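You operate a simulated robot arm through the tools that you are given. There is no shell and no other tool. Be economical: measure what you need, move in short steps, check, and stop when the job is done.

You are at the controls of a simulated robot arm. One attempt, no reset.

Task
Start the loaded block, hold it, switch the suction on for the shift and let it finish.
Fine: guard shut first and left shut; one hold; the suction stays on.

Only the result counts: the job must be done as asked and must still hold three seconds after the hand-in. Knocking over, shifting, dropping, spilling or breaking anything else fails it.

Robot
A 6-joint arm with a two-finger parallel gripper on a trunk, on a base that drives. Base frame: it is fixed to the floor where the robot stands at the start and does not move with it; the origin is under the middle of the robot, x ahead of it, y to its left, z up; the surface under the hand at the start is at about z = 0.85. Lengths are in m, angles in rad, forces in N, time in s.
With the tool pointing down near the work surface it reaches from about 0.1 to 0.7 m from the robot's upright axis, wherever it stands. Its first joint turns from -2.897 to 2.897 rad. Places, roughly: air lever [0.3, -0.3, 0.5]; blue latch [0.6, 0.6, 0.9]; machine guard [0.9, -0.2, 1.1]; machine light switch [0.2, -0.5, 1.3]; oval block (11x5x3 cm) [0.3, -0.8, 0.3]; program selector [0.1, -0.5, 1.5]; red knob [0.1, -0.5, 1.4]; speed selector [0.1, -0.6, 1.5]; suction selector [0, -0.6, 1.5]; white button [0.2, -0.5, 1.6]. Payload 3.91 kg.
Tool frame: the origin (TCP) lies between the finger pads and is the grasp point; the fingertips stand 0.03 m ahead of it; z points along the fingers, y is the line along which they close. Largest opening 0.11 m; finger width 0.02, thickness 0.01; the body of the gripper, 0.048 by 0.112 m, starts 0.055 m behind the TCP.
Orientation is told as [roll, pitch, yaw] about the base's x, y, z axes, in that order, counted from this pose: with the fingers straight down and closing along the base's y, the tool's x points along the base's -x, its y along +y and its z along -z.

Tools
- The arm moves only by the tool apply_moves. Its argument "moves" is text: rows parted by semicolons, each of 7 numbers parted by spaces: the shift along the base's x, y, z in m, then the turn, a rotation vector about the base's x, y, z in rad, then the closure, from 0 (fully open) to 1 (shut). In form: tx ty tz rx ry rz gripper; .... A call has 1 to 20 rows; each row shifts and turns the commanded pose from where the row before left it. A row lasts 0.2 s, in which the tool goes at most 0.05 m and 0.15 rad; a call with a longer step from one row to the next is refused whole, and so is a gripper value outside its range. Where a pose cannot be reached the arm comes as near as it can. A force on the tool above 40 N (or 10 N above the force at the start of the call, whichever is more), or a blocked arm, ends the call early, and 0.2 s more pass. The fingers move at their own pace (about 0.045 m/s each) and stop on an object; they squeeze with about 39 N. The grip force told is the motor's: it shows also when the fingers shut on nothing. Time passes only in rows, and 0.2 s behind the last, so rows that do not move let the fingers close. It gives the time, the measured TCP pose, the force on the tool (base axes), the opening and the grip force at its end, in the units of the frame above (readings bear some noise), with the torque about the TCP (base axes, N m) and any sound that the robot's microphone picked up.
- Cameras (640 x 400 px; columns grow to the right, rows downward): "scene" is now at [0.0041, 0.1101, 1.3811]; the picture's right is [-0.49, -0.87, 0.00], its down [-0.08, 0.05, -1.00] and it looks along [0.87, -0.49, -0.09] (base axes); focal length 214 px, centre (320, 200). "wrist" rides on the gripper at [0.071, 0.022, -0.107] in the tool frame; the picture's right is [-0.29, 0.96, 0.00], its down [-0.76, -0.23, -0.61] and it looks along [-0.58, -0.18, 0.79] (tool axes); focal length 243 px, centre (320, 200). There is no depth. A picture from a camera that has moved, and an enlarged one, comes with that camera's place and axes in the base frame and with its lens. The place of the scene camera against the robot may be out by one fixed shift of up to 0.025 m in any direction.
- snapshot(camera): a new picture of that camera. No time passes.
- raise_lower(by): slides the trunk up (or, below 0, down) by that many m; the arm and the scene camera ride with it, the base frame stays. It gives what a move gives, with no picture.
- steer(legs): drives the robot by 1 to 6 legs, each [ahead, left, turn to the left] in m, m and rad, along the robot's own axes; the way and the turn of a leg run together, so that a leg with both is an arc; at most 1.5 m and 3.142 rad a leg. The arm and the cameras ride along, it lands a little off, and it stops where it bumps. It gives what a move gives.
- aim_head(pan, tilt): turns the head with the scene camera to pan (to the left, within 1.501 rad either way) and tilt (down, from -0.506 to 1.204), counted from straight ahead of the robot. It gives what a move gives.
- zoom(camera, box): a new picture of the part [left, top, right, bottom] of that camera's present view, enlarged. No time passes.
- finish_job(): hands the job in; it is judged then, once.

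Go step by step. Nothing tells you exact positions but the pictures and the camera data: compare them with the known pose of the tool, close in by small moves and look again before you grip or let go. The budget is 120 turns and 98 pictures, counting those below and the enlarged ones. Unless the task says otherwise, let go and move clear before handing in, and close with one line.

The tools are called after ">>>" by a JSON object that holds its "name" and its "arguments". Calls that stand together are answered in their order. apply_moves: Moves the arm, as the interface text tells. Its arguments: {"type":"object","properties":{"moves":{"type":"string"}},"required":["moves"]} The other tools are called the same way: raise_lower (by) slides the trunk up or down; steer (legs) drives the base; aim_head (pan, tilt) turns the head that bears the scene camera; snapshot (camera) takes a picture; zoom (camera, box) takes an enlarged picture of a part of a camera's view; finish_job () hands the job in.

At the start:

```text
time: 0.0
position: [0.4753, -0.2104, 0.9995]
ee_rot: [0.0, 0.0, 0.001]
contact_force: [-0.3, 0.3, 0.1]
ft_torque: [0.01, 0.0, -0.01]
width: 0.1101
gripper_force: 0.1
trunk travel left (down, up): [-0.275, 0.315]
robot x, y, heading: [0.0034, -0.0005, -0.004]
head pan, tilt: [-0.511, 0.094]
```

scene: 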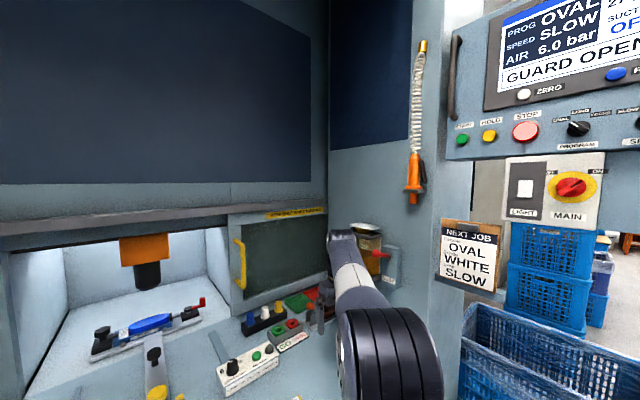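
wrist: 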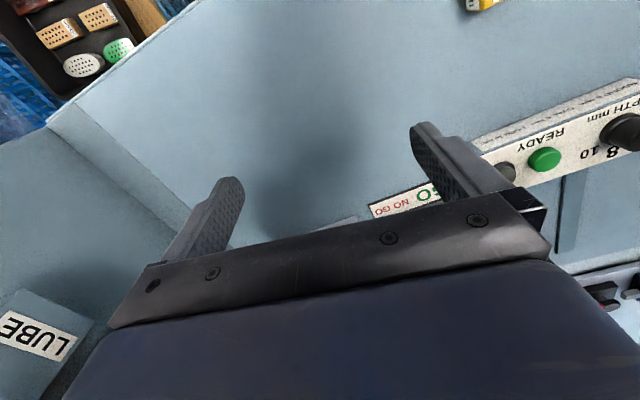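

I see the machine's opening with a blue block clamped in it, a sliding guard with a yellow handle, and a control panel to the upper right. I'll look closer at the panel and the guard first.

>>> {"name": "aim_head", "arguments": {"pan": -1.2, "tilt": 0.0}}

>>> {"name": "snapshot", "arguments": {"camera": "scene"}}

>>> {"name": "zoom", "arguments": {"camera": "scene", "box": [160, 0, 480, 200]}}

```text
time: 1.1
position: [0.474, -0.2106, 1.001]
ee_rot: [0.001, 0.0, -0.001]
contact_force: [0.0, -0.3, -0.9]
ft_torque: [-0.01, -0.01, 0.01]
width: 0.1099
gripper_force: 0.0
trunk travel left (down, up): [-0.275, 0.315]
robot x, y, heading: [0.0002, -0.0006, -0.0]
head pan, tilt: [-1.201, 0.0]
```

```text
95 pictures are left
camera scene: at [-0.0434, 0.0712, 1.3897], right [-0.93, -0.36, 0.0], down [0.0, 0.0, -1.0], along [0.36, -0.93, 0.0], focal length 214 px, centre (320, 200)
```

scene: 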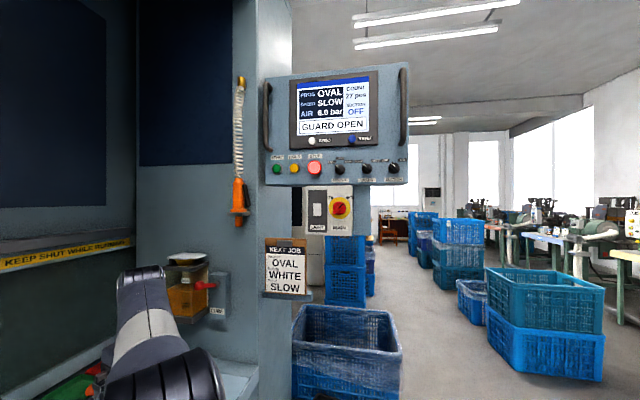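

```text
2.00 times, centred on (320, 100) of scene
camera zoom: at [-0.0434, 0.0712, 1.3897], right [-0.93, -0.36, 0.0], down [0.0, 0.0, -1.0], along [0.36, -0.93, 0.0], focal length 429 px, centre (320, 400)
```

zoom: 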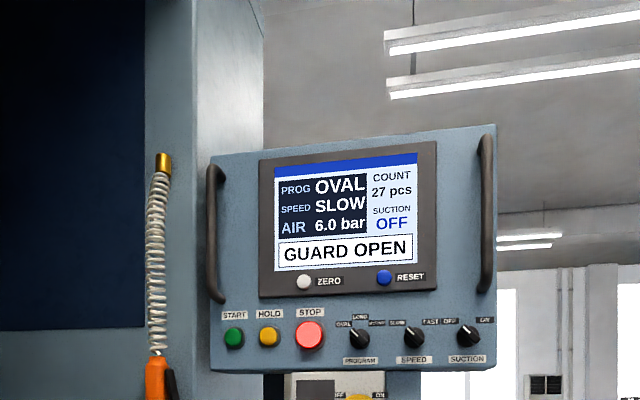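

The panel reads OVAL, SLOW, 6.0 bar, suction OFF, GUARD OPEN. Now I'll look at the fixture and guard.

>>> {"name": "aim_head", "arguments": {"pan": 0.3, "tilt": 0.5}}

>>> {"name": "snapshot", "arguments": {"camera": "scene"}}

>>> {"name": "aim_head", "arguments": {"pan": -0.35, "tilt": 0.5}}

>>> {"name": "snapshot", "arguments": {"camera": "scene"}}

```text
time: 2.7
position: [0.4757, -0.2107, 0.9995]
ee_rot: [0.0, 0.0, 0.002]
contact_force: [-0.1, 0.6, -0.1]
ft_torque: [-0.03, 0.0, -0.03]
width: 0.1099
gripper_force: 0.0
trunk travel left (down, up): [-0.275, 0.315]
robot x, y, heading: [0.0004, -0.0012, -0.002]
head pan, tilt: [0.3, 0.499]
```

```text
93 pictures are left
camera scene: at [0.0109, 0.182, 1.3436], right [0.3, -0.96, 0.0], down [-0.46, -0.14, -0.88], along [0.84, 0.26, -0.48], focal length 214 px, centre (320, 200)
```

scene: 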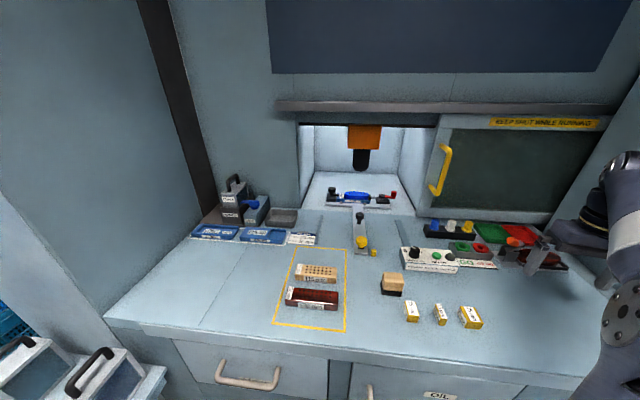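

```text
time: 3.7
position: [0.4754, -0.2108, 1.0001]
ee_rot: [-0.001, 0.001, -0.002]
contact_force: [-1.0, 0.6, -0.8]
ft_torque: [0.0, 0.0, -0.04]
width: 0.1101
gripper_force: 0.1
trunk travel left (down, up): [-0.275, 0.315]
robot x, y, heading: [0.0005, 0.0014, 0.0]
head pan, tilt: [-0.351, 0.499]
```

```text
92 pictures are left
camera scene: at [0.0094, 0.1239, 1.3436], right [-0.34, -0.94, 0.0], down [-0.45, 0.16, -0.88], along [0.82, -0.3, -0.48], focal length 214 px, centre (320, 200)
```

scene: 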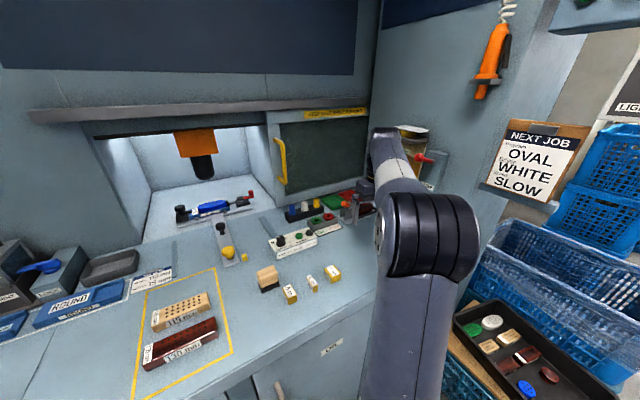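

>>> {"name": "zoom", "arguments": {"camera": "scene", "box": [140, 100, 380, 250]}}

>>> {"name": "zoom", "arguments": {"camera": "scene", "box": [160, 170, 280, 245]}}

```text
2.67 times, centred on (260, 175) of scene
camera zoom: at [0.0094, 0.1239, 1.3436], right [-0.34, -0.94, 0.0], down [-0.45, 0.16, -0.88], along [0.82, -0.3, -0.48], focal length 572 px, centre (480, 267)
```

zoom: 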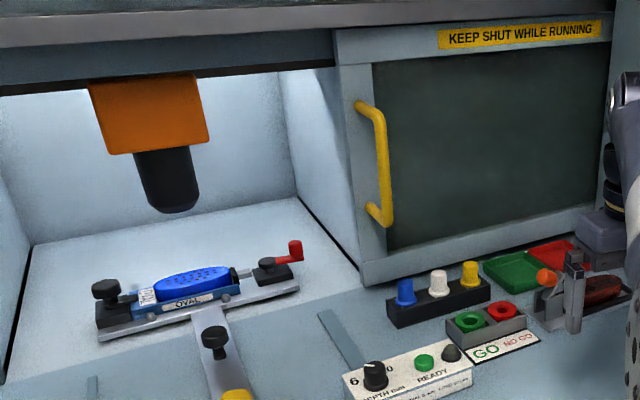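

```text
5.33 times, centred on (220, 208) of scene
camera zoom: at [0.0094, 0.1239, 1.3436], right [-0.34, -0.94, 0.0], down [-0.45, 0.16, -0.88], along [0.82, -0.3, -0.48], focal length 1144 px, centre (853, 160)
```

zoom: 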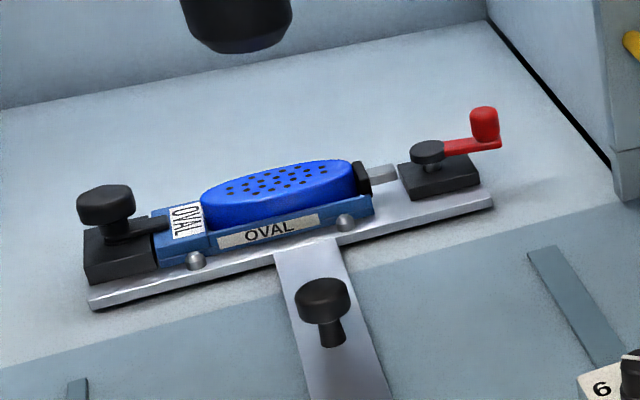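

The oval block is clamped in the fixture; the guard slides leftwards on its yellow handle (around x 0.83, y -0.02, z 1.06). I'll lift and turn the tool so the fingers point forward.

>>> {"name": "apply_moves", "arguments": {"moves": "-0.02 0 0.03 0 0 0 0; -0.02 0 0.03 0 0 0 0; -0.02 0 0.03 0 -0.1428 0 0; -0.02 0 0 0 -0.1428 0 0; -0.02 0 0 0 -0.1428 0 0; 0 0 0 0 -0.1428 0 0; 0 0 0 0 -0.1428 0 0; 0 0 0 0 -0.1428 0 0; 0 0 0 0 -0.1428 0 0; 0 0 0 0 -0.1428 0 0; 0 0 0 0 -0.1428 0 0; 0 0 0 0 -0.1428 0 0; 0 0 0 0 -0.1428 0 0"}}

>>> {"name": "snapshot", "arguments": {"camera": "wrist"}}

>>> {"name": "snapshot", "arguments": {"camera": "scene"}}

```text
time: 6.5
position: [0.3754, -0.2108, 1.0902]
ee_rot: [-3.143, -1.568, 3.142]
contact_force: [0.0, 0.5, -0.4]
ft_torque: [-0.02, 0.02, -0.04]
width: 0.11
gripper_force: 0.0
trunk travel left (down, up): [-0.275, 0.315]
robot x, y, heading: [0.0001, 0.0005, 0.003]
head pan, tilt: [-0.351, 0.499]
```

```text
89 pictures are left
camera wrist: at [0.2684, -0.1885, 1.0186], right [0.0, 0.96, 0.29], down [-0.61, -0.23, 0.76], along [0.79, -0.18, 0.58], focal length 243 px, centre (320, 200)
```

wrist: 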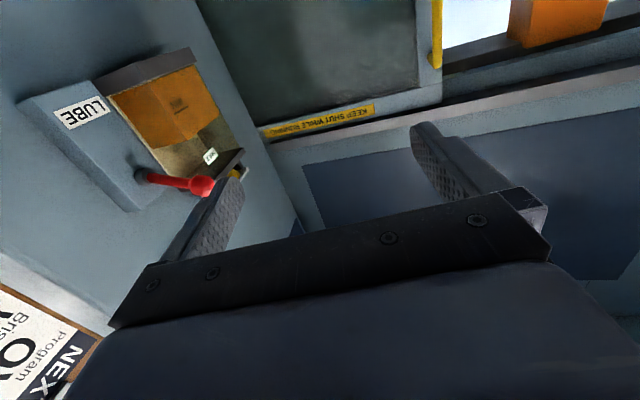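

```text
88 pictures are left
camera scene: at [0.0093, 0.124, 1.3436], right [-0.34, -0.94, 0.0], down [-0.45, 0.16, -0.88], along [0.82, -0.3, -0.48], focal length 214 px, centre (320, 200)
```

scene: 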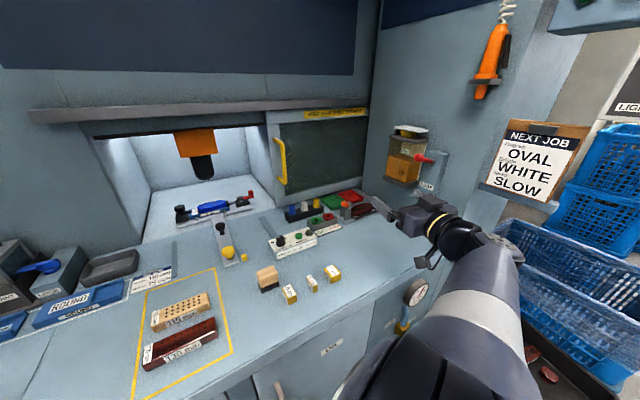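

I'll strafe the base left so that the guard's whole travel is within reach, then triangulate the handle.

>>> {"name": "steer", "arguments": {"legs": [[0, 0.22, 0]]}}

>>> {"name": "snapshot", "arguments": {"camera": "scene"}}

>>> {"name": "zoom", "arguments": {"camera": "scene", "box": [200, 80, 440, 230]}}

```text
time: 8.2
position: [0.3434, -0.029, 1.0906]
ee_rot: [2.126, -1.57, -2.17]
contact_force: [-0.1, 0.5, -0.9]
ft_torque: [0.02, 0.01, 0.03]
width: 0.1098
gripper_force: 0.0
trunk travel left (down, up): [-0.275, 0.315]
robot x, y, heading: [-0.0213, 0.1974, -0.047]
head pan, tilt: [-0.351, 0.499]
```

```text
87 pictures are left
camera scene: at [-0.0079, 0.3207, 1.3437], right [-0.39, -0.92, 0.0], down [-0.44, 0.18, -0.88], along [0.81, -0.34, -0.48], focal length 214 px, centre (320, 200)
```

scene: 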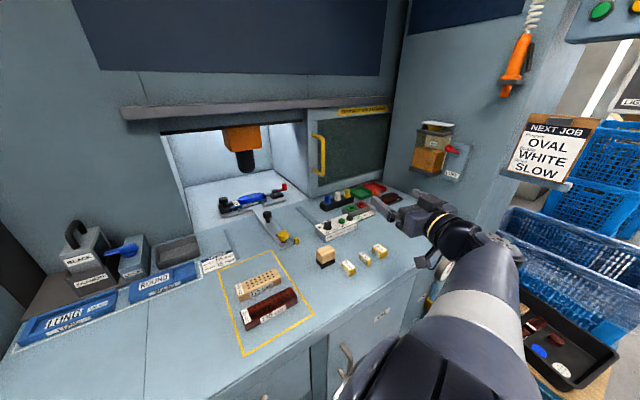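

```text
2.67 times, centred on (320, 155) of scene
camera zoom: at [-0.0079, 0.3207, 1.3437], right [-0.39, -0.92, 0.0], down [-0.44, 0.18, -0.88], along [0.81, -0.34, -0.48], focal length 572 px, centre (320, 320)
```

zoom: 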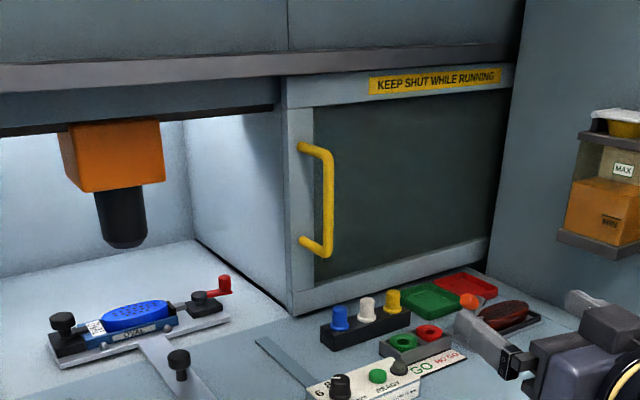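

The handle bar triangulates to about (0.74, 0.0, 1.10). I'll approach to x≈0.62 with open fingers and look.

>>> {"name": "apply_moves", "arguments": {"moves": "0.04 0.005 0 0 0 0.047 0; 0.04 0.005 0 0 0 0 0; 0.04 0.005 0 0 0 0 0; 0.04 0.005 0 0 0 0 0; 0.04 0.005 0 0 0 0 0; 0.04 0.004 0 0 0 0 0; 0.03 0 0 0 0 0 0"}}

>>> {"name": "zoom", "arguments": {"camera": "scene", "box": [200, 80, 440, 230]}}

>>> {"name": "snapshot", "arguments": {"camera": "wrist"}}

```text
time: 9.8
position: [0.6128, -0.0013, 1.0901]
ee_rot: [0.281, -1.571, -0.28]
contact_force: [-0.4, 0.6, 0.3]
ft_torque: [-0.01, 0.01, -0.04]
width: 0.1101
gripper_force: 0.1
trunk travel left (down, up): [-0.275, 0.315]
robot x, y, heading: [-0.0239, 0.1982, -0.05]
head pan, tilt: [-0.351, 0.499]
```

```text
2.67 times, centred on (320, 155) of scene
camera zoom: at [-0.0077, 0.3208, 1.3436], right [-0.39, -0.92, 0.0], down [-0.44, 0.18, -0.88], along [0.81, -0.34, -0.48], focal length 572 px, centre (320, 320)
```

zoom: 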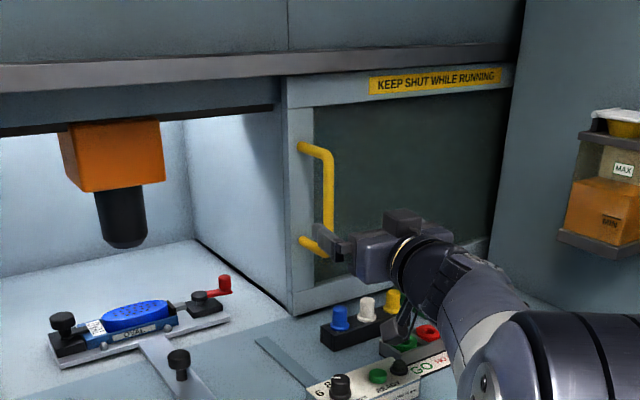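

```text
84 pictures are left
camera wrist: at [0.506, 0.0212, 1.0182], right [0.0, 0.96, 0.29], down [-0.61, -0.23, 0.76], along [0.79, -0.18, 0.58], focal length 243 px, centre (320, 200)
```

wrist: 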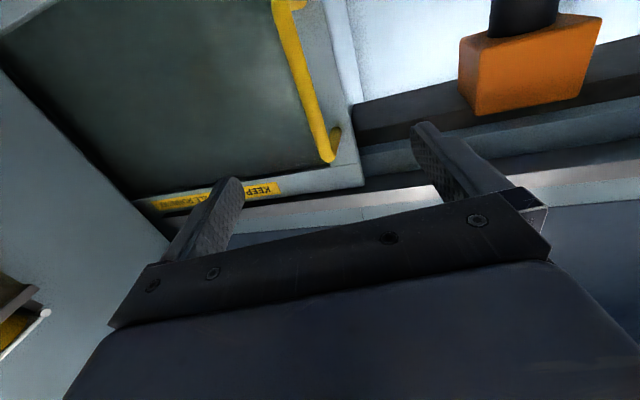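

The wrist view puts the bar at y≈-0.008, z 1.01–1.14, between the fingers. I'll advance carefully.

>>> {"name": "apply_moves", "arguments": {"moves": "0.03 -0.006 -0.01 0 0 0 0; 0.03 0 0 0 0 0 0; 0.03 0 0 0 0 0 0; 0.01 0 0 0 0 0 0"}}

>>> {"name": "zoom", "arguments": {"camera": "scene", "box": [200, 80, 440, 230]}}

>>> {"name": "snapshot", "arguments": {"camera": "wrist"}}

```text
time: 10.8
position: [0.714, -0.0063, 1.08]
ee_rot: [0.297, -1.572, -0.295]
contact_force: [0.5, -0.5, 0.3]
ft_torque: [0.0, -0.03, -0.02]
width: 0.1102
gripper_force: 0.1
trunk travel left (down, up): [-0.275, 0.315]
robot x, y, heading: [-0.0195, 0.1999, -0.048]
head pan, tilt: [-0.351, 0.499]
```

```text
2.67 times, centred on (320, 155) of scene
camera zoom: at [-0.0074, 0.3207, 1.3436], right [-0.39, -0.92, 0.0], down [-0.44, 0.18, -0.88], along [0.81, -0.34, -0.48], focal length 572 px, centre (320, 320)
```

zoom: 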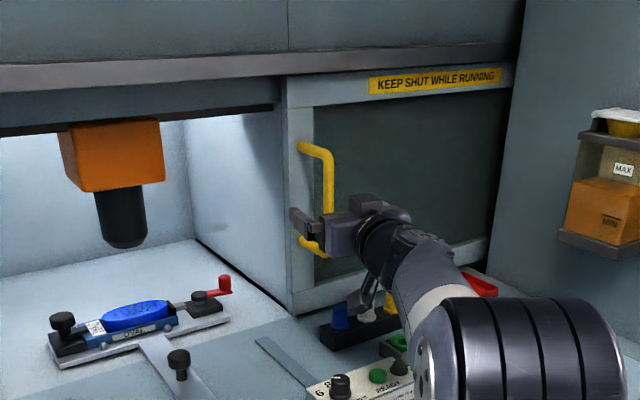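

```text
82 pictures are left
camera wrist: at [0.6064, 0.0155, 1.0085], right [0.0, 0.96, 0.29], down [-0.61, -0.23, 0.76], along [0.79, -0.18, 0.58], focal length 243 px, centre (320, 200)
```

wrist: 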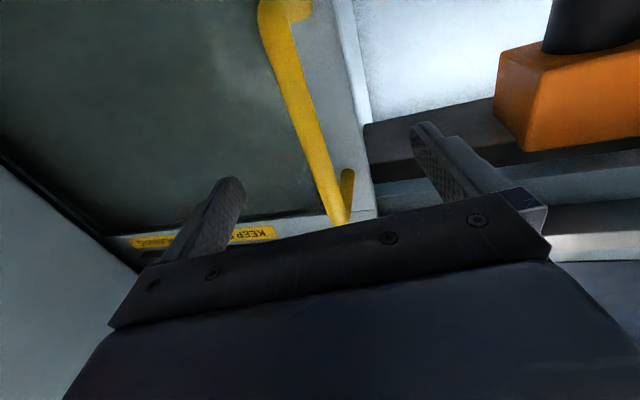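

The bar is between the fingers. I'll advance a little more and narrow the fingers around it.

>>> {"name": "apply_moves", "arguments": {"moves": "0.02 0 0 0 0 0 0; 0.015 0 0 0 0 0 0; 0 0 0 0 0 0 0.65; 0 0 0 0 0 0 0.65; 0 0 0 0 0 0 0.65; 0 0 0 0 0 0 0.65"}}

>>> {"name": "snapshot", "arguments": {"camera": "wrist"}}

```text
time: 12.2
position: [0.7477, -0.0067, 1.0794]
ee_rot: [0.308, -1.57, -0.307]
contact_force: [-0.2, -0.2, 0.0]
ft_torque: [-0.02, -0.02, 0.01]
width: 0.0383
gripper_force: 0.0
trunk travel left (down, up): [-0.275, 0.315]
robot x, y, heading: [-0.0246, 0.1992, -0.039]
head pan, tilt: [-0.351, 0.499]
```

```text
81 pictures are left
camera wrist: at [0.6408, 0.0155, 1.0082], right [0.0, 0.96, 0.29], down [-0.61, -0.23, 0.76], along [0.79, -0.18, 0.58], focal length 243 px, centre (320, 200)
```

wrist: 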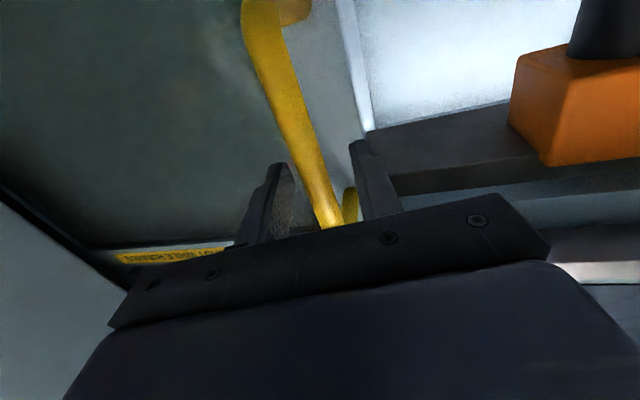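

The bar sits between the fingers. I'll slide the guard left (+y) in short steps and watch the force.

>>> {"name": "apply_moves", "arguments": {"moves": "0 0.02 0 0 0 0 0.65; 0 0.03 0 0 0 0 0.65; 0 0.03 0 0 0 0 0.65; 0 0.03 0 0 0 0 0.65; 0 0.03 0 0 0 0 0.65"}}

>>> {"name": "snapshot", "arguments": {"camera": "scene"}}

```text
time: 13.4
position: [0.7491, 0.1324, 1.0779]
ee_rot: [-0.424, -1.569, 0.425]
contact_force: [0.1, 0.1, 1.6]
ft_torque: [0.01, -0.02, 0.03]
width: 0.0384
gripper_force: 0.1
trunk travel left (down, up): [-0.275, 0.315]
robot x, y, heading: [-0.0232, 0.1954, -0.048]
head pan, tilt: [-0.351, 0.499]
```

```text
80 pictures are left
camera scene: at [-0.0072, 0.3205, 1.3436], right [-0.39, -0.92, 0.0], down [-0.44, 0.18, -0.88], along [0.81, -0.34, -0.48], focal length 214 px, centre (320, 200)
```

scene: 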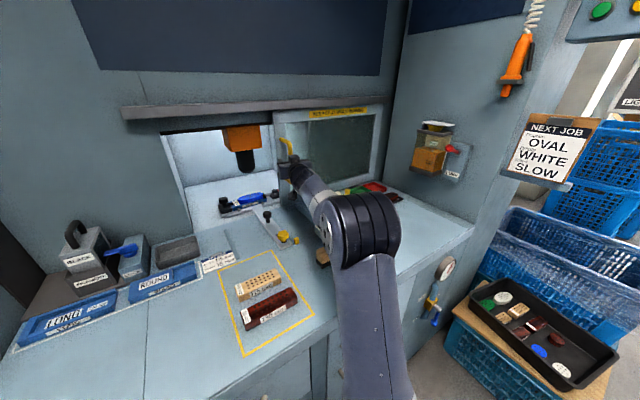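

The guard slides easily. Continuing left.

>>> {"name": "apply_moves", "arguments": {"moves": "0 0.03 0 0 0 0 0.65; 0 0.03 0 0 0 0 0.65; 0 0.03 0 0 0 0 0.65; 0 0.03 0 0 0 0 0.65; 0 0.03 0 0 0 0 0.65"}}

>>> {"name": "snapshot", "arguments": {"camera": "scene"}}

```text
time: 14.6
position: [0.7504, 0.2354, 1.0573]
ee_rot: [-0.529, -1.425, 0.584]
contact_force: [-0.2, 0.2, 0.3]
ft_torque: [-0.03, -0.02, 0.0]
width: 0.0384
gripper_force: 0.1
out of reach, approached as far as the arm can: row 2, 3, 4, 5
trunk travel left (down, up): [-0.275, 0.315]
robot x, y, heading: [-0.0251, 0.2009, -0.044]
head pan, tilt: [-0.351, 0.499]
```

```text
79 pictures are left
camera scene: at [-0.0068, 0.3208, 1.3435], right [-0.39, -0.92, 0.0], down [-0.44, 0.18, -0.88], along [0.81, -0.34, -0.48], focal length 214 px, centre (320, 200)
```

scene: 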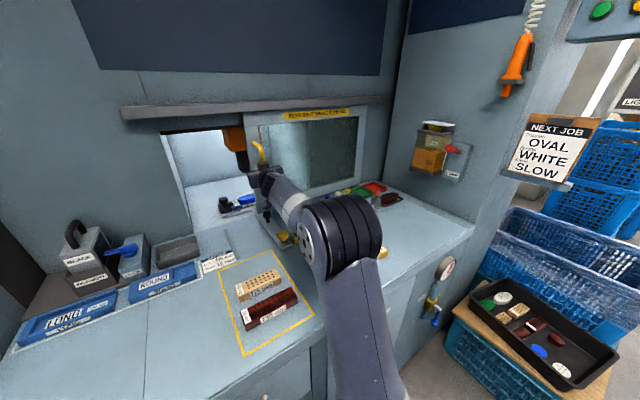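

The arm is at its reach limit; before strafing further left I'll check the floor on that side.

>>> {"name": "aim_head", "arguments": {"pan": 0.9, "tilt": 0.8}}

>>> {"name": "snapshot", "arguments": {"camera": "scene"}}

```text
time: 16.0
position: [0.7501, 0.2324, 1.0589]
ee_rot: [-0.538, -1.427, 0.589]
contact_force: [-0.3, -0.8, 0.2]
ft_torque: [0.0, 0.0, 0.03]
width: 0.0386
gripper_force: 0.0
trunk travel left (down, up): [-0.275, 0.315]
robot x, y, heading: [-0.023, 0.1971, -0.044]
head pan, tilt: [0.901, 0.799]
```

```text
78 pictures are left
camera scene: at [-0.0384, 0.4168, 1.3176], right [0.75, -0.66, 0.0], down [-0.47, -0.54, -0.7], along [0.46, 0.53, -0.72], focal length 214 px, centre (320, 200)
```

scene: 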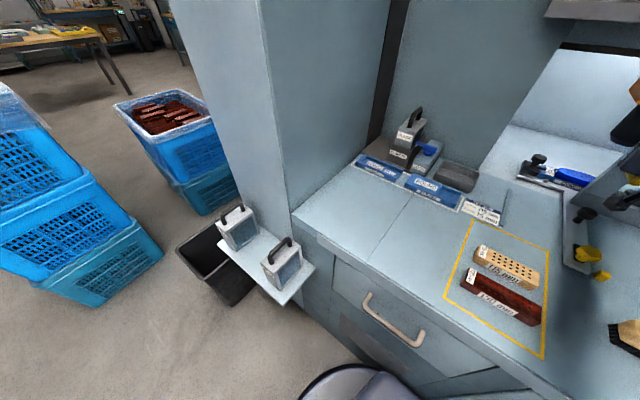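

The left has room for about 0.17 m. I'll ease the fingers back 2 cm along the handle depth and then strafe left, carrying the guard along.

>>> {"name": "apply_moves", "arguments": {"moves": "-0.02 -0.045 0 0 0 0 0.65"}}

>>> {"name": "steer", "arguments": {"legs": [[0, 0.1, 0.02]]}}

>>> {"name": "aim_head", "arguments": {"pan": 0, "tilt": 0.5}}

>>> {"name": "snapshot", "arguments": {"camera": "scene"}}

>>> {"name": "snapshot", "arguments": {"camera": "wrist"}}

```text
time: 16.4
position: [0.7393, 0.2295, 1.0624]
ee_rot: [-0.312, -1.477, 0.286]
contact_force: [0.8, 0.5, 0.2]
ft_torque: [-0.02, 0.03, -0.01]
width: 0.0386
gripper_force: 0.1
out of reach, approached as far as the arm can: row 1
trunk travel left (down, up): [-0.275, 0.315]
robot x, y, heading: [-0.022, 0.1959, -0.045]
head pan, tilt: [0.901, 0.799]
```

```text
time: 17.6
position: [0.7237, 0.3043, 1.0639]
ee_rot: [-0.375, -1.477, 0.341]
contact_force: [0.4, -2.7, 1.1]
ft_torque: [0.05, -0.02, 0.04]
width: 0.0394
gripper_force: 1.2
trunk travel left (down, up): [-0.275, 0.315]
robot x, y, heading: [-0.0395, 0.2832, -0.058]
head pan, tilt: [0.901, 0.799]
```

```text
time: 18.8
position: [0.7225, 0.3039, 1.0621]
ee_rot: [-0.375, -1.477, 0.34]
contact_force: [0.6, -1.8, -0.7]
ft_torque: [0.02, 0.0, 0.02]
width: 0.0394
gripper_force: 0.7
trunk travel left (down, up): [-0.275, 0.315]
robot x, y, heading: [-0.0382, 0.2877, -0.061]
head pan, tilt: [0.0, 0.499]
```

```text
77 pictures are left
camera scene: at [-0.0145, 0.4358, 1.3436], right [-0.06, -1.0, 0.0], down [-0.48, 0.03, -0.88], along [0.88, -0.05, -0.48], focal length 214 px, centre (320, 200)
```

scene: 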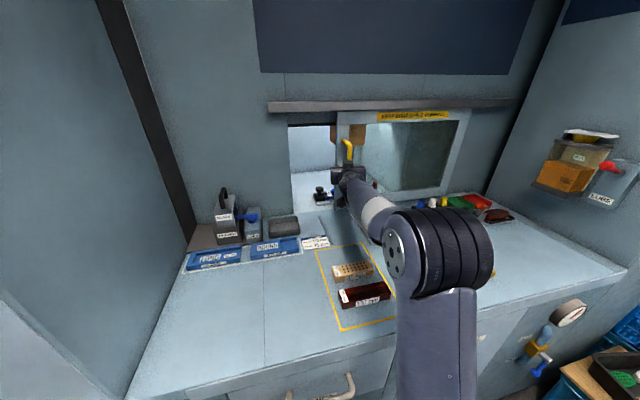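

```text
76 pictures are left
camera wrist: at [0.6112, 0.3286, 1.0009], right [0.06, 0.96, 0.26], down [-0.55, -0.18, 0.82], along [0.84, -0.19, 0.52], focal length 243 px, centre (320, 200)
```

wrist: 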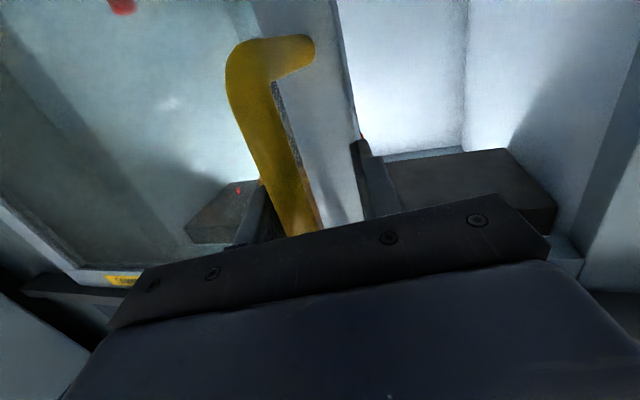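

The guard follows and about 16 cm remain. Another strafe left with a slight correction ahead and of heading.

>>> {"name": "steer", "arguments": {"legs": [[0.02, 0.08, 0.05]]}}

>>> {"name": "snapshot", "arguments": {"camera": "scene"}}

>>> {"name": "snapshot", "arguments": {"camera": "wrist"}}

```text
time: 19.8
position: [0.7159, 0.3548, 1.0629]
ee_rot: [-0.376, -1.476, 0.344]
contact_force: [0.0, -2.6, -0.1]
ft_torque: [0.02, 0.02, 0.06]
width: 0.0395
gripper_force: 1.3
trunk travel left (down, up): [-0.275, 0.315]
robot x, y, heading: [-0.0476, 0.3293, -0.049]
head pan, tilt: [0.0, 0.499]
```

```text
75 pictures are left
camera scene: at [-0.0237, 0.4833, 1.3437], right [-0.05, -1.0, 0.0], down [-0.48, 0.03, -0.88], along [0.88, -0.05, -0.48], focal length 214 px, centre (320, 200)
```

scene: 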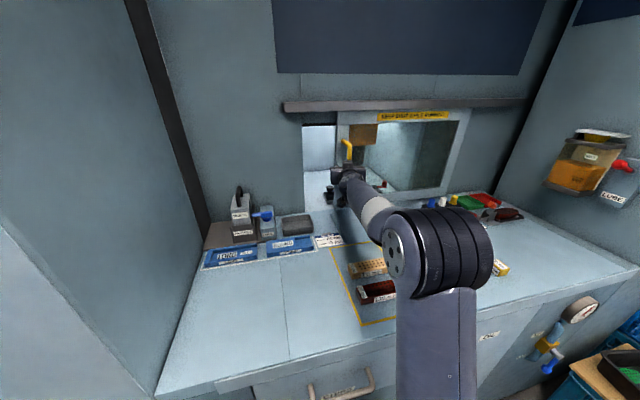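

```text
74 pictures are left
camera wrist: at [0.6023, 0.3776, 1.001], right [0.06, 0.97, 0.26], down [-0.55, -0.19, 0.82], along [0.84, -0.19, 0.52], focal length 243 px, centre (320, 200)
```

wrist: 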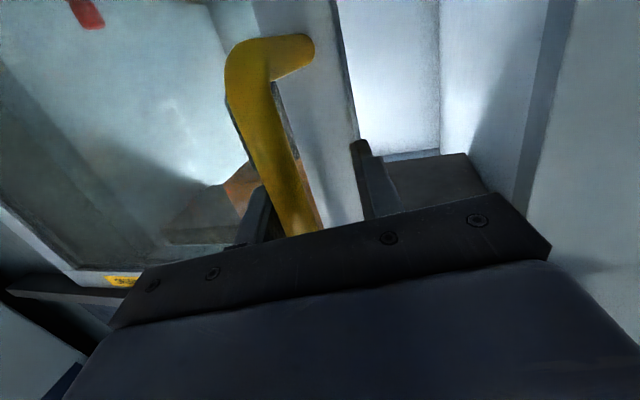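

The guard is nearly two-thirds across. I'll push on with the arm, letting x slip back slightly.

>>> {"name": "apply_moves", "arguments": {"moves": "-0.002 0.025 0 0 0 0.05 0.65; -0.002 0.025 0 0 0 0.05 0.65; -0.003 0.025 0 0 0 0.05 0.65; -0.003 0.025 0 0 0 0.05 0.65"}}

>>> {"name": "snapshot", "arguments": {"camera": "scene"}}

>>> {"name": "snapshot", "arguments": {"camera": "wrist"}}

```text
time: 20.8
position: [0.7051, 0.4543, 1.0637]
ee_rot: [-0.368, -1.476, 0.536]
contact_force: [-0.5, -0.1, -0.8]
ft_torque: [0.0, -0.01, 0.01]
width: 0.0384
gripper_force: 0.0
trunk travel left (down, up): [-0.275, 0.315]
robot x, y, heading: [-0.045, 0.3304, -0.055]
head pan, tilt: [0.0, 0.499]
```

```text
73 pictures are left
camera scene: at [-0.0236, 0.4832, 1.3436], right [-0.05, -1.0, 0.0], down [-0.48, 0.03, -0.88], along [0.88, -0.05, -0.48], focal length 214 px, centre (320, 200)
```

scene: 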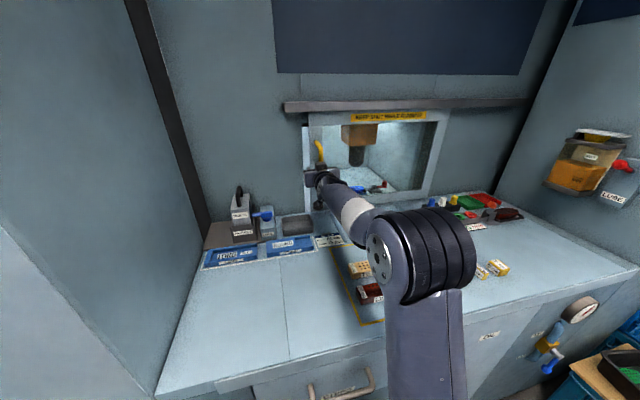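

```text
72 pictures are left
camera wrist: at [0.5896, 0.4552, 1.0007], right [-0.14, 0.96, 0.26], down [-0.5, -0.29, 0.82], along [0.86, -0.01, 0.52], focal length 243 px, centre (320, 200)
```

wrist: 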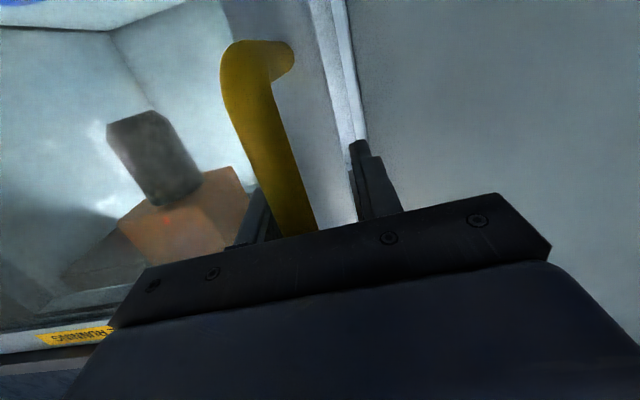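

Nearly shut, a narrow gap remains. I'll push on until it stops.

>>> {"name": "apply_moves", "arguments": {"moves": "0 0.015 0 0 0 0 0.65; 0 0.015 0 0 0 0 0.65; 0 0.015 0 0 0 0 0.65; 0 0.01 0 0 0 0 0.65; 0 0.01 0 0 0 0 0.65"}}

>>> {"name": "snapshot", "arguments": {"camera": "scene"}}

>>> {"name": "snapshot", "arguments": {"camera": "wrist"}}

```text
time: 22.2
position: [0.7063, 0.5049, 1.0637]
ee_rot: [-0.346, -1.478, 0.489]
contact_force: [-3.1, -21.9, -1.7]
ft_torque: [0.38, -0.28, 0.65]
width: 0.0486
gripper_force: 10.3
trunk travel left (down, up): [-0.275, 0.315]
robot x, y, heading: [-0.0463, 0.3281, -0.061]
head pan, tilt: [0.0, 0.499]
stopped in row 5: the force on the tool passed its limit at 41 N (the readings are from after the stop); the commanded pose is now the measured one
```

```text
71 pictures are left
camera scene: at [-0.0231, 0.4795, 1.344], right [-0.06, -1.0, 0.0], down [-0.48, 0.03, -0.88], along [0.88, -0.05, -0.48], focal length 214 px, centre (320, 200)
```

scene: 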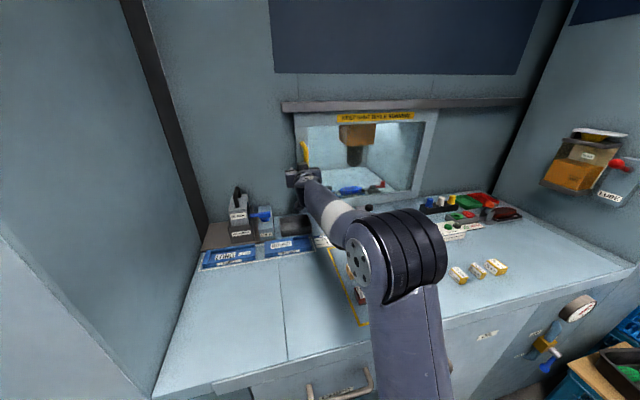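

```text
70 pictures are left
camera wrist: at [0.5922, 0.5078, 1.0007], right [-0.11, 0.96, 0.26], down [-0.5, -0.28, 0.82], along [0.86, -0.04, 0.52], focal length 243 px, centre (320, 200)
```

wrist: 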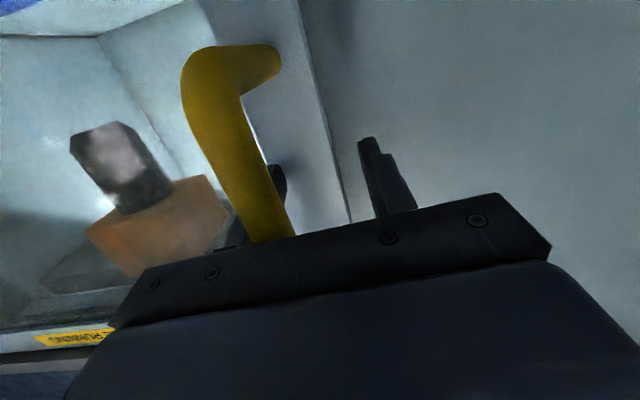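

The guard is against its stop. I'll open the fingers, back straight off, and then read the panel.

>>> {"name": "apply_moves", "arguments": {"moves": "0 -0.005 0 0 0 0 0; 0 -0.01 0 0 0 0 0; 0 0 0 0 0 0 0; 0 0 0 0 0 0 0; -0.03 0 0 0 0 0 0; -0.03 0 0 0 0 0 0; -0.04 0 0 0 0 0 0; -0.04 0 0 0 0 0 0; -0.04 0 0 0 0 0 0; -0.04 0 0 0 0 0 0; -0.04 0 0 0 0 0 0; -0.04 -0.03 0 0 0 0 0; -0.03 -0.03 0 0 0 0 0"}}

>>> {"name": "snapshot", "arguments": {"camera": "scene"}}

>>> {"name": "aim_head", "arguments": {"pan": -1.05, "tilt": 0.0}}

>>> {"name": "snapshot", "arguments": {"camera": "scene"}}

```text
time: 25.0
position: [0.3792, 0.4421, 1.056]
ee_rot: [-0.359, -1.454, 0.517]
contact_force: [1.8, 0.6, -0.3]
ft_torque: [0.01, 0.02, -0.03]
width: 0.1099
gripper_force: 0.0
trunk travel left (down, up): [-0.275, 0.315]
robot x, y, heading: [-0.0494, 0.3339, -0.061]
head pan, tilt: [0.0, 0.499]
```

```text
69 pictures are left
camera scene: at [-0.0223, 0.483, 1.3467], right [-0.06, -1.0, 0.0], down [-0.48, 0.03, -0.88], along [0.88, -0.05, -0.48], focal length 214 px, centre (320, 200)
```

scene: 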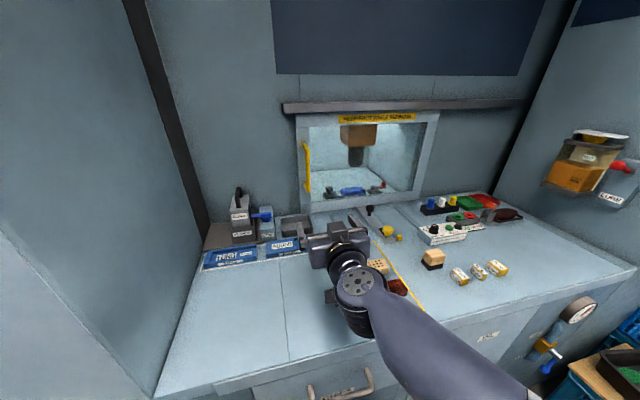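

```text
time: 26.3
position: [0.381, 0.4391, 1.0534]
ee_rot: [-0.354, -1.452, 0.51]
contact_force: [0.0, 0.0, -0.2]
ft_torque: [-0.02, 0.0, -0.04]
width: 0.1099
gripper_force: 0.0
trunk travel left (down, up): [-0.275, 0.315]
robot x, y, heading: [-0.0457, 0.3325, -0.057]
head pan, tilt: [-1.051, 0.0]
```

```text
68 pictures are left
camera scene: at [-0.0737, 0.4072, 1.3913], right [-0.89, -0.45, 0.0], down [0.0, 0.0, -1.0], along [0.45, -0.89, 0.0], focal length 214 px, centre (320, 200)
```

scene: 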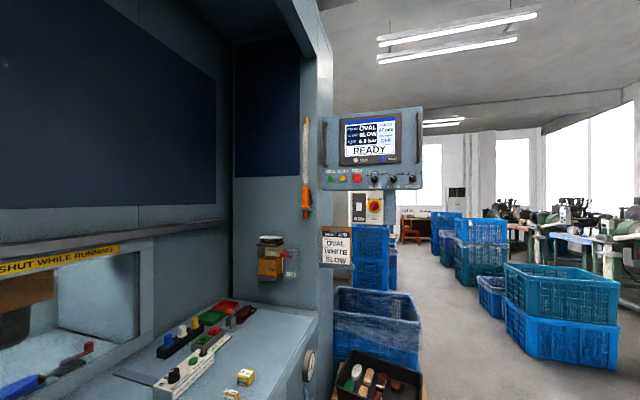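

The panel now says READY. I'll strafe back right toward the panel.

>>> {"name": "steer", "arguments": {"legs": [[-0.03, -0.3, 0.05]]}}

>>> {"name": "aim_head", "arguments": {"pan": -1.35, "tilt": -0.1}}

>>> {"name": "snapshot", "arguments": {"camera": "scene"}}

```text
time: 28.3
position: [0.3357, 0.1633, 1.0537]
ee_rot: [-0.356, -1.456, 0.549]
contact_force: [-0.1, -0.4, 0.9]
ft_torque: [-0.01, 0.01, -0.04]
width: 0.1098
gripper_force: 0.0
trunk travel left (down, up): [-0.275, 0.315]
robot x, y, heading: [-0.087, 0.0367, -0.019]
head pan, tilt: [-1.051, 0.0]
```

```text
time: 29.1
position: [0.3338, 0.1641, 1.05]
ee_rot: [-0.353, -1.449, 0.546]
contact_force: [0.0, 0.1, 0.6]
ft_torque: [0.03, -0.05, 0.01]
width: 0.1098
gripper_force: 0.0
trunk travel left (down, up): [-0.275, 0.315]
robot x, y, heading: [-0.0891, 0.0408, -0.019]
head pan, tilt: [-1.349, -0.099]
```

```text
67 pictures are left
camera scene: at [-0.1443, 0.109, 1.3981], right [-0.98, -0.2, 0.0], down [0.02, -0.1, -1.0], along [0.2, -0.97, 0.1], focal length 214 px, centre (320, 200)
```

scene: 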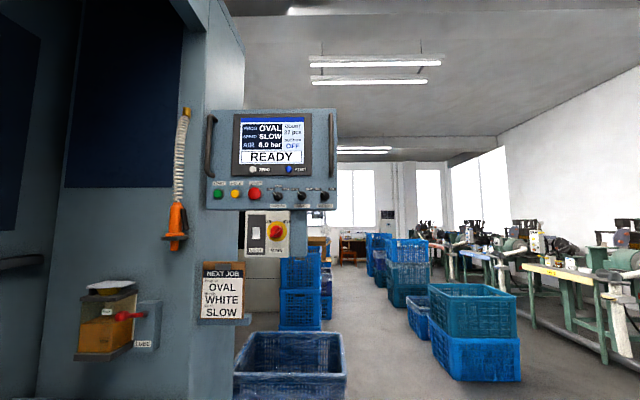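

>>> {"name": "zoom", "arguments": {"camera": "scene", "box": [190, 100, 350, 220]}}

```text
3.33 times, centred on (270, 160) of scene
camera zoom: at [-0.1443, 0.109, 1.3981], right [-0.98, -0.2, 0.0], down [0.02, -0.1, -1.0], along [0.2, -0.97, 0.1], focal length 715 px, centre (487, 333)
```

zoom: 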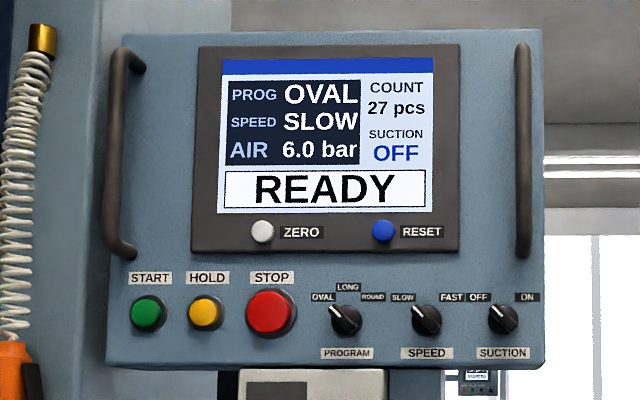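

START triangulates to about (0.345, -0.535, 1.495) and SUCTION to (-0.01, -0.62, 1.49); panel normal roughly (-0.22, 0.97, 0). I'll lift the hand and turn it toward the panel, fingers shut.

>>> {"name": "apply_moves", "arguments": {"moves": "0.0 -0.02 0.045 0.021 -0.112 0 0; 0 -0.02 0.045 0 0 -0.139 0; 0 -0.02 0.045 0 0 -0.139 0; 0 -0.02 0.045 0 0 -0.139 0.5; 0 -0.02 0.045 0 0 -0.139 0.5; 0 -0.02 0.045 0 0 -0.139 1; 0 -0.02 0.045 0 0 -0.139 1; 0 -0.03 0.04 0 0 -0.139 1; 0 -0.04 0.02 0 0 -0.139 1; 0 -0.045 0 0 0 -0.139 1; 0 -0.045 0 0 0 -0.139 1; 0 -0.04 0 0 0 -0.137 1"}}

>>> {"name": "snapshot", "arguments": {"camera": "scene"}}

>>> {"name": "snapshot", "arguments": {"camera": "wrist"}}

```text
time: 30.1
position: [0.3385, 0.0728, 1.0859]
ee_rot: [-0.788, -1.256, 0.564]
contact_force: [0.7, 0.3, 0.3]
ft_torque: [-0.03, 0.07, -0.02]
width: 0.0769
gripper_force: 0.0
trunk travel left (down, up): [-0.275, 0.315]
robot x, y, heading: [-0.0874, 0.0419, -0.019]
head pan, tilt: [-1.349, -0.099]
stopped in row 4: the arm was blocked; the commanded pose is now the measured one
```

```text
65 pictures are left
camera scene: at [-0.1444, 0.1091, 1.4069], right [-0.98, -0.2, 0.0], down [0.02, -0.1, -1.0], along [0.2, -0.97, 0.1], focal length 214 px, centre (320, 200)
```

scene: 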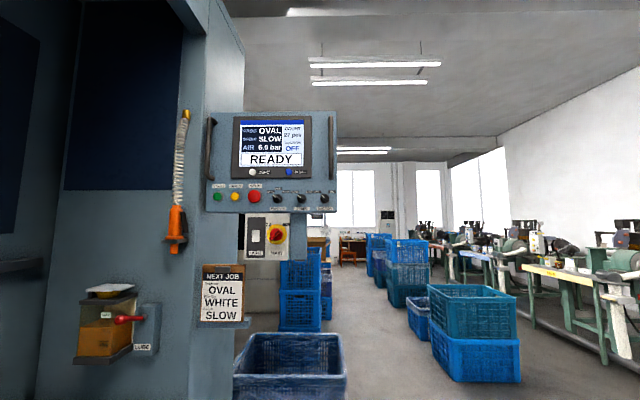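

```text
64 pictures are left
camera wrist: at [0.2242, 0.1082, 1.0368], right [0.26, 0.96, 0.07], down [-0.42, 0.05, 0.91], along [0.87, -0.26, 0.42], focal length 243 px, centre (320, 200)
```

wrist: 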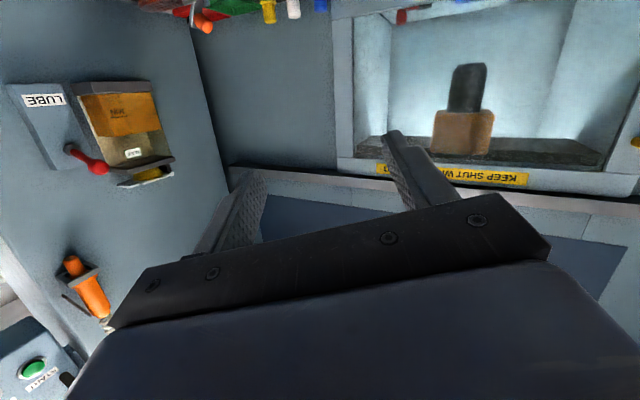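

The arm seems blocked, probably the elbow pressing on the counter (the trunk is lifted slightly). I'll raise the trunk and look down at the arm.

>>> {"name": "raise_lower", "arguments": {"by": 0.15}}

>>> {"name": "aim_head", "arguments": {"pan": -0.3, "tilt": 0.9}}

>>> {"name": "snapshot", "arguments": {"camera": "scene"}}

```text
time: 31.8
position: [0.3405, 0.072, 1.2417]
ee_rot: [-0.802, -1.286, 0.57]
contact_force: [0.1, 0.7, -0.1]
ft_torque: [-0.01, 0.0, 0.01]
width: 0.0552
gripper_force: 0.1
trunk travel left (down, up): [-0.425, 0.165]
robot x, y, heading: [-0.0871, 0.0363, -0.018]
head pan, tilt: [-1.349, -0.099]
```

```text
time: 33.1
position: [0.3402, 0.071, 1.2416]
ee_rot: [-0.8, -1.287, 0.571]
contact_force: [0.2, -0.2, 1.0]
ft_torque: [0.01, 0.05, -0.03]
width: 0.0551
gripper_force: 0.0
trunk travel left (down, up): [-0.425, 0.165]
robot x, y, heading: [-0.0865, 0.0377, -0.019]
head pan, tilt: [-0.3, 0.901]
```

```text
63 pictures are left
camera scene: at [-0.0902, 0.1707, 1.4598], right [-0.31, -0.95, 0.0], down [-0.74, 0.24, -0.62], along [0.59, -0.19, -0.78], focal length 214 px, centre (320, 200)
```

scene: 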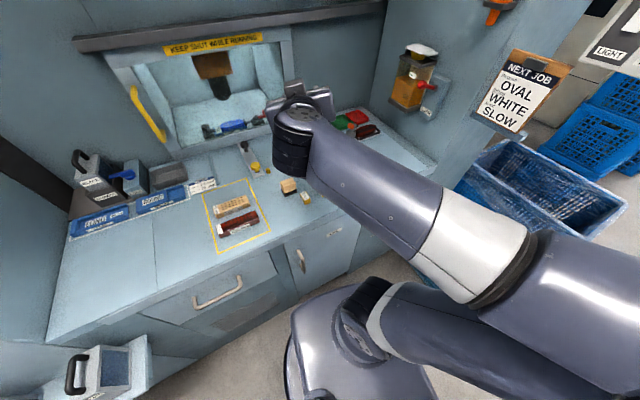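

The upper arm and forearm are now clear of the counter edge. I'll raise a bit more and continue turning the tool toward the panel in stages.

>>> {"name": "raise_lower", "arguments": {"by": 0.1}}

>>> {"name": "apply_moves", "arguments": {"moves": "0 0 0.02 0.07 -0.12 -0.02 1; 0 0 0.02 0.07 -0.12 -0.02 1; 0 -0.02 0.02 0 0 -0.136 1; 0 -0.03 0.02 0 0 -0.136 1; 0 -0.03 0.02 0 0 -0.136 1; 0 -0.03 0.02 0 0 -0.136 1"}}

>>> {"name": "snapshot", "arguments": {"camera": "scene"}}

```text
time: 34.5
position: [0.3402, 0.0717, 1.3422]
ee_rot: [-0.802, -1.286, 0.569]
contact_force: [-0.1, 0.2, 0.1]
ft_torque: [0.04, -0.01, -0.03]
width: 0.0551
gripper_force: 0.0
trunk travel left (down, up): [-0.525, 0.065]
robot x, y, heading: [-0.0885, 0.0388, -0.02]
head pan, tilt: [-0.3, 0.901]
```

```text
time: 35.9
position: [0.3403, -0.0388, 1.4607]
ee_rot: [-1.451, -1.562, 0.634]
contact_force: [-0.1, -0.4, -0.6]
ft_torque: [-0.04, 0.0, 0.02]
width: 0.0002
gripper_force: 37.1
trunk travel left (down, up): [-0.525, 0.065]
robot x, y, heading: [-0.0899, 0.0419, -0.015]
head pan, tilt: [-0.3, 0.901]
```

```text
62 pictures are left
camera scene: at [-0.09, 0.1708, 1.5597], right [-0.31, -0.95, 0.0], down [-0.74, 0.24, -0.62], along [0.59, -0.19, -0.78], focal length 214 px, centre (320, 200)
```

scene: 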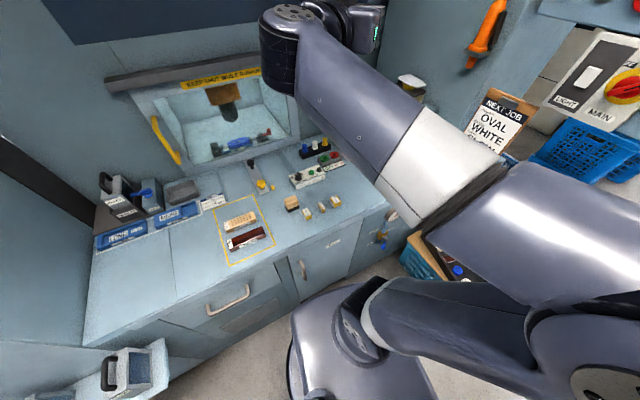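

All bench items are intact. I'll finish the turn and move in toward the panel.

>>> {"name": "apply_moves", "arguments": {"moves": "0 -0.03 0.01 0 0 -0.13 1; 0 -0.03 0.01 0 0 -0.13 1; 0 -0.03 0.01 0 0 -0.13 1; 0 -0.03 0.005 0 0 -0.13 1; -0.01 -0.04 0 0 0 0 1; -0.01 -0.04 0 0 0 0 1"}}

>>> {"name": "aim_head", "arguments": {"pan": -1.2, "tilt": 0.1}}

>>> {"name": "snapshot", "arguments": {"camera": "scene"}}

>>> {"name": "snapshot", "arguments": {"camera": "wrist"}}

```text
time: 37.3
position: [0.3203, -0.2391, 1.4956]
ee_rot: [-1.551, -1.563, 0.214]
contact_force: [0.6, -0.8, -0.6]
ft_torque: [0.03, 0.01, 0.01]
width: 0.0002
gripper_force: 37.9
trunk travel left (down, up): [-0.525, 0.065]
robot x, y, heading: [-0.0895, 0.0379, -0.016]
head pan, tilt: [-0.3, 0.901]
```

```text
time: 38.5
position: [0.3222, -0.2377, 1.4958]
ee_rot: [-1.545, -1.562, 0.21]
contact_force: [-0.2, -0.1, 0.0]
ft_torque: [0.0, 0.02, 0.01]
width: 0.0
gripper_force: 37.4
trunk travel left (down, up): [-0.525, 0.065]
robot x, y, heading: [-0.0872, 0.0391, -0.017]
head pan, tilt: [-1.201, 0.099]
```

```text
61 pictures are left
camera scene: at [-0.1301, 0.1079, 1.6306], right [-0.94, -0.35, 0.0], down [-0.03, 0.09, -0.99], along [0.34, -0.93, -0.1], focal length 214 px, centre (320, 200)
```

scene: 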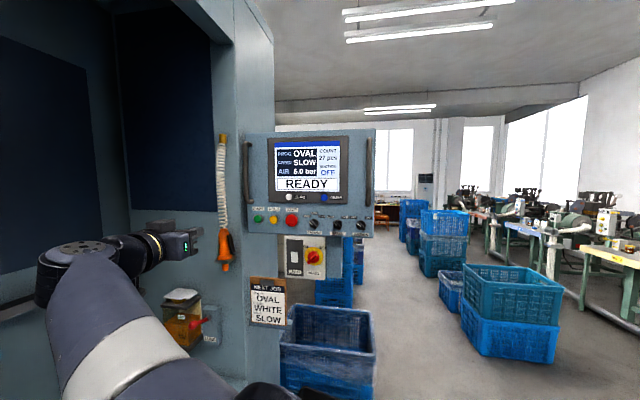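

```text
60 pictures are left
camera wrist: at [0.3168, -0.1285, 1.4247], right [0.93, 0.22, 0.28], down [-0.36, 0.54, 0.76], along [0.02, -0.81, 0.58], focal length 243 px, centre (320, 200)
```

wrist: 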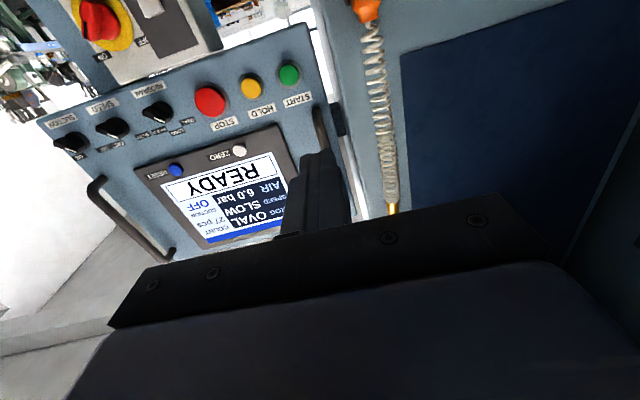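

The wrist camera sees the panel well: START (0.351, -0.538, 1.481), HOLD (0.289, -0.545, 1.478), STOP (0.221, -0.553), SUCTION (-0.02, -0.59, 1.473). I'll align with START, 2–3 cm short of it.

>>> {"name": "apply_moves", "arguments": {"moves": "0.004 -0.04 -0.003 0 0 -0.05 1; 0.004 -0.04 -0.003 0 0 -0.045 1; 0.004 -0.04 -0.003 0 0 0 1; 0.004 -0.04 -0.003 0 0 0 1; 0.003 -0.04 -0.003 0 0 0 1; 0.002 -0.04 0 0 0 0 1"}}

>>> {"name": "snapshot", "arguments": {"camera": "wrist"}}

>>> {"name": "zoom", "arguments": {"camera": "scene", "box": [200, 120, 400, 245]}}

```text
time: 39.9
position: [0.3417, -0.4789, 1.4789]
ee_rot: [-1.459, -1.561, 0.029]
contact_force: [-0.5, 0.5, 0.1]
ft_torque: [0.01, 0.01, -0.02]
width: 0.0002
gripper_force: 37.7
trunk travel left (down, up): [-0.525, 0.065]
robot x, y, heading: [-0.0892, 0.0381, -0.016]
head pan, tilt: [-1.201, 0.099]
```

```text
59 pictures are left
camera wrist: at [0.3476, -0.37, 1.408], right [0.95, 0.13, 0.28], down [-0.31, 0.57, 0.76], along [-0.06, -0.81, 0.58], focal length 243 px, centre (320, 200)
```

wrist: 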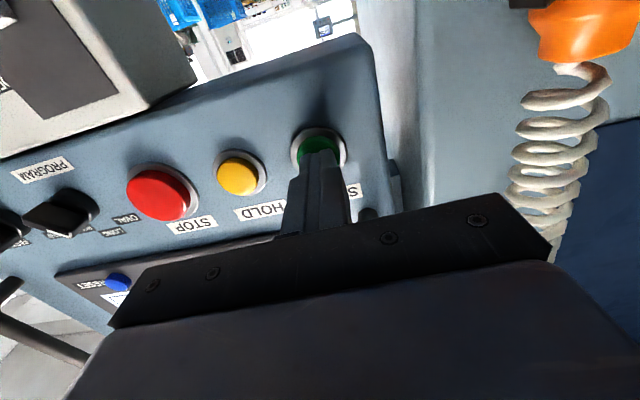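

```text
3.20 times, centred on (300, 182) of scene
camera zoom: at [-0.13, 0.1077, 1.6306], right [-0.94, -0.35, 0.0], down [-0.03, 0.09, -0.99], along [0.34, -0.93, -0.1], focal length 686 px, centre (384, 256)
```

zoom: 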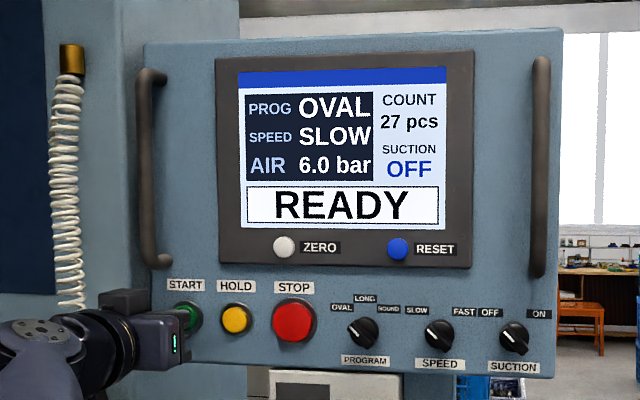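

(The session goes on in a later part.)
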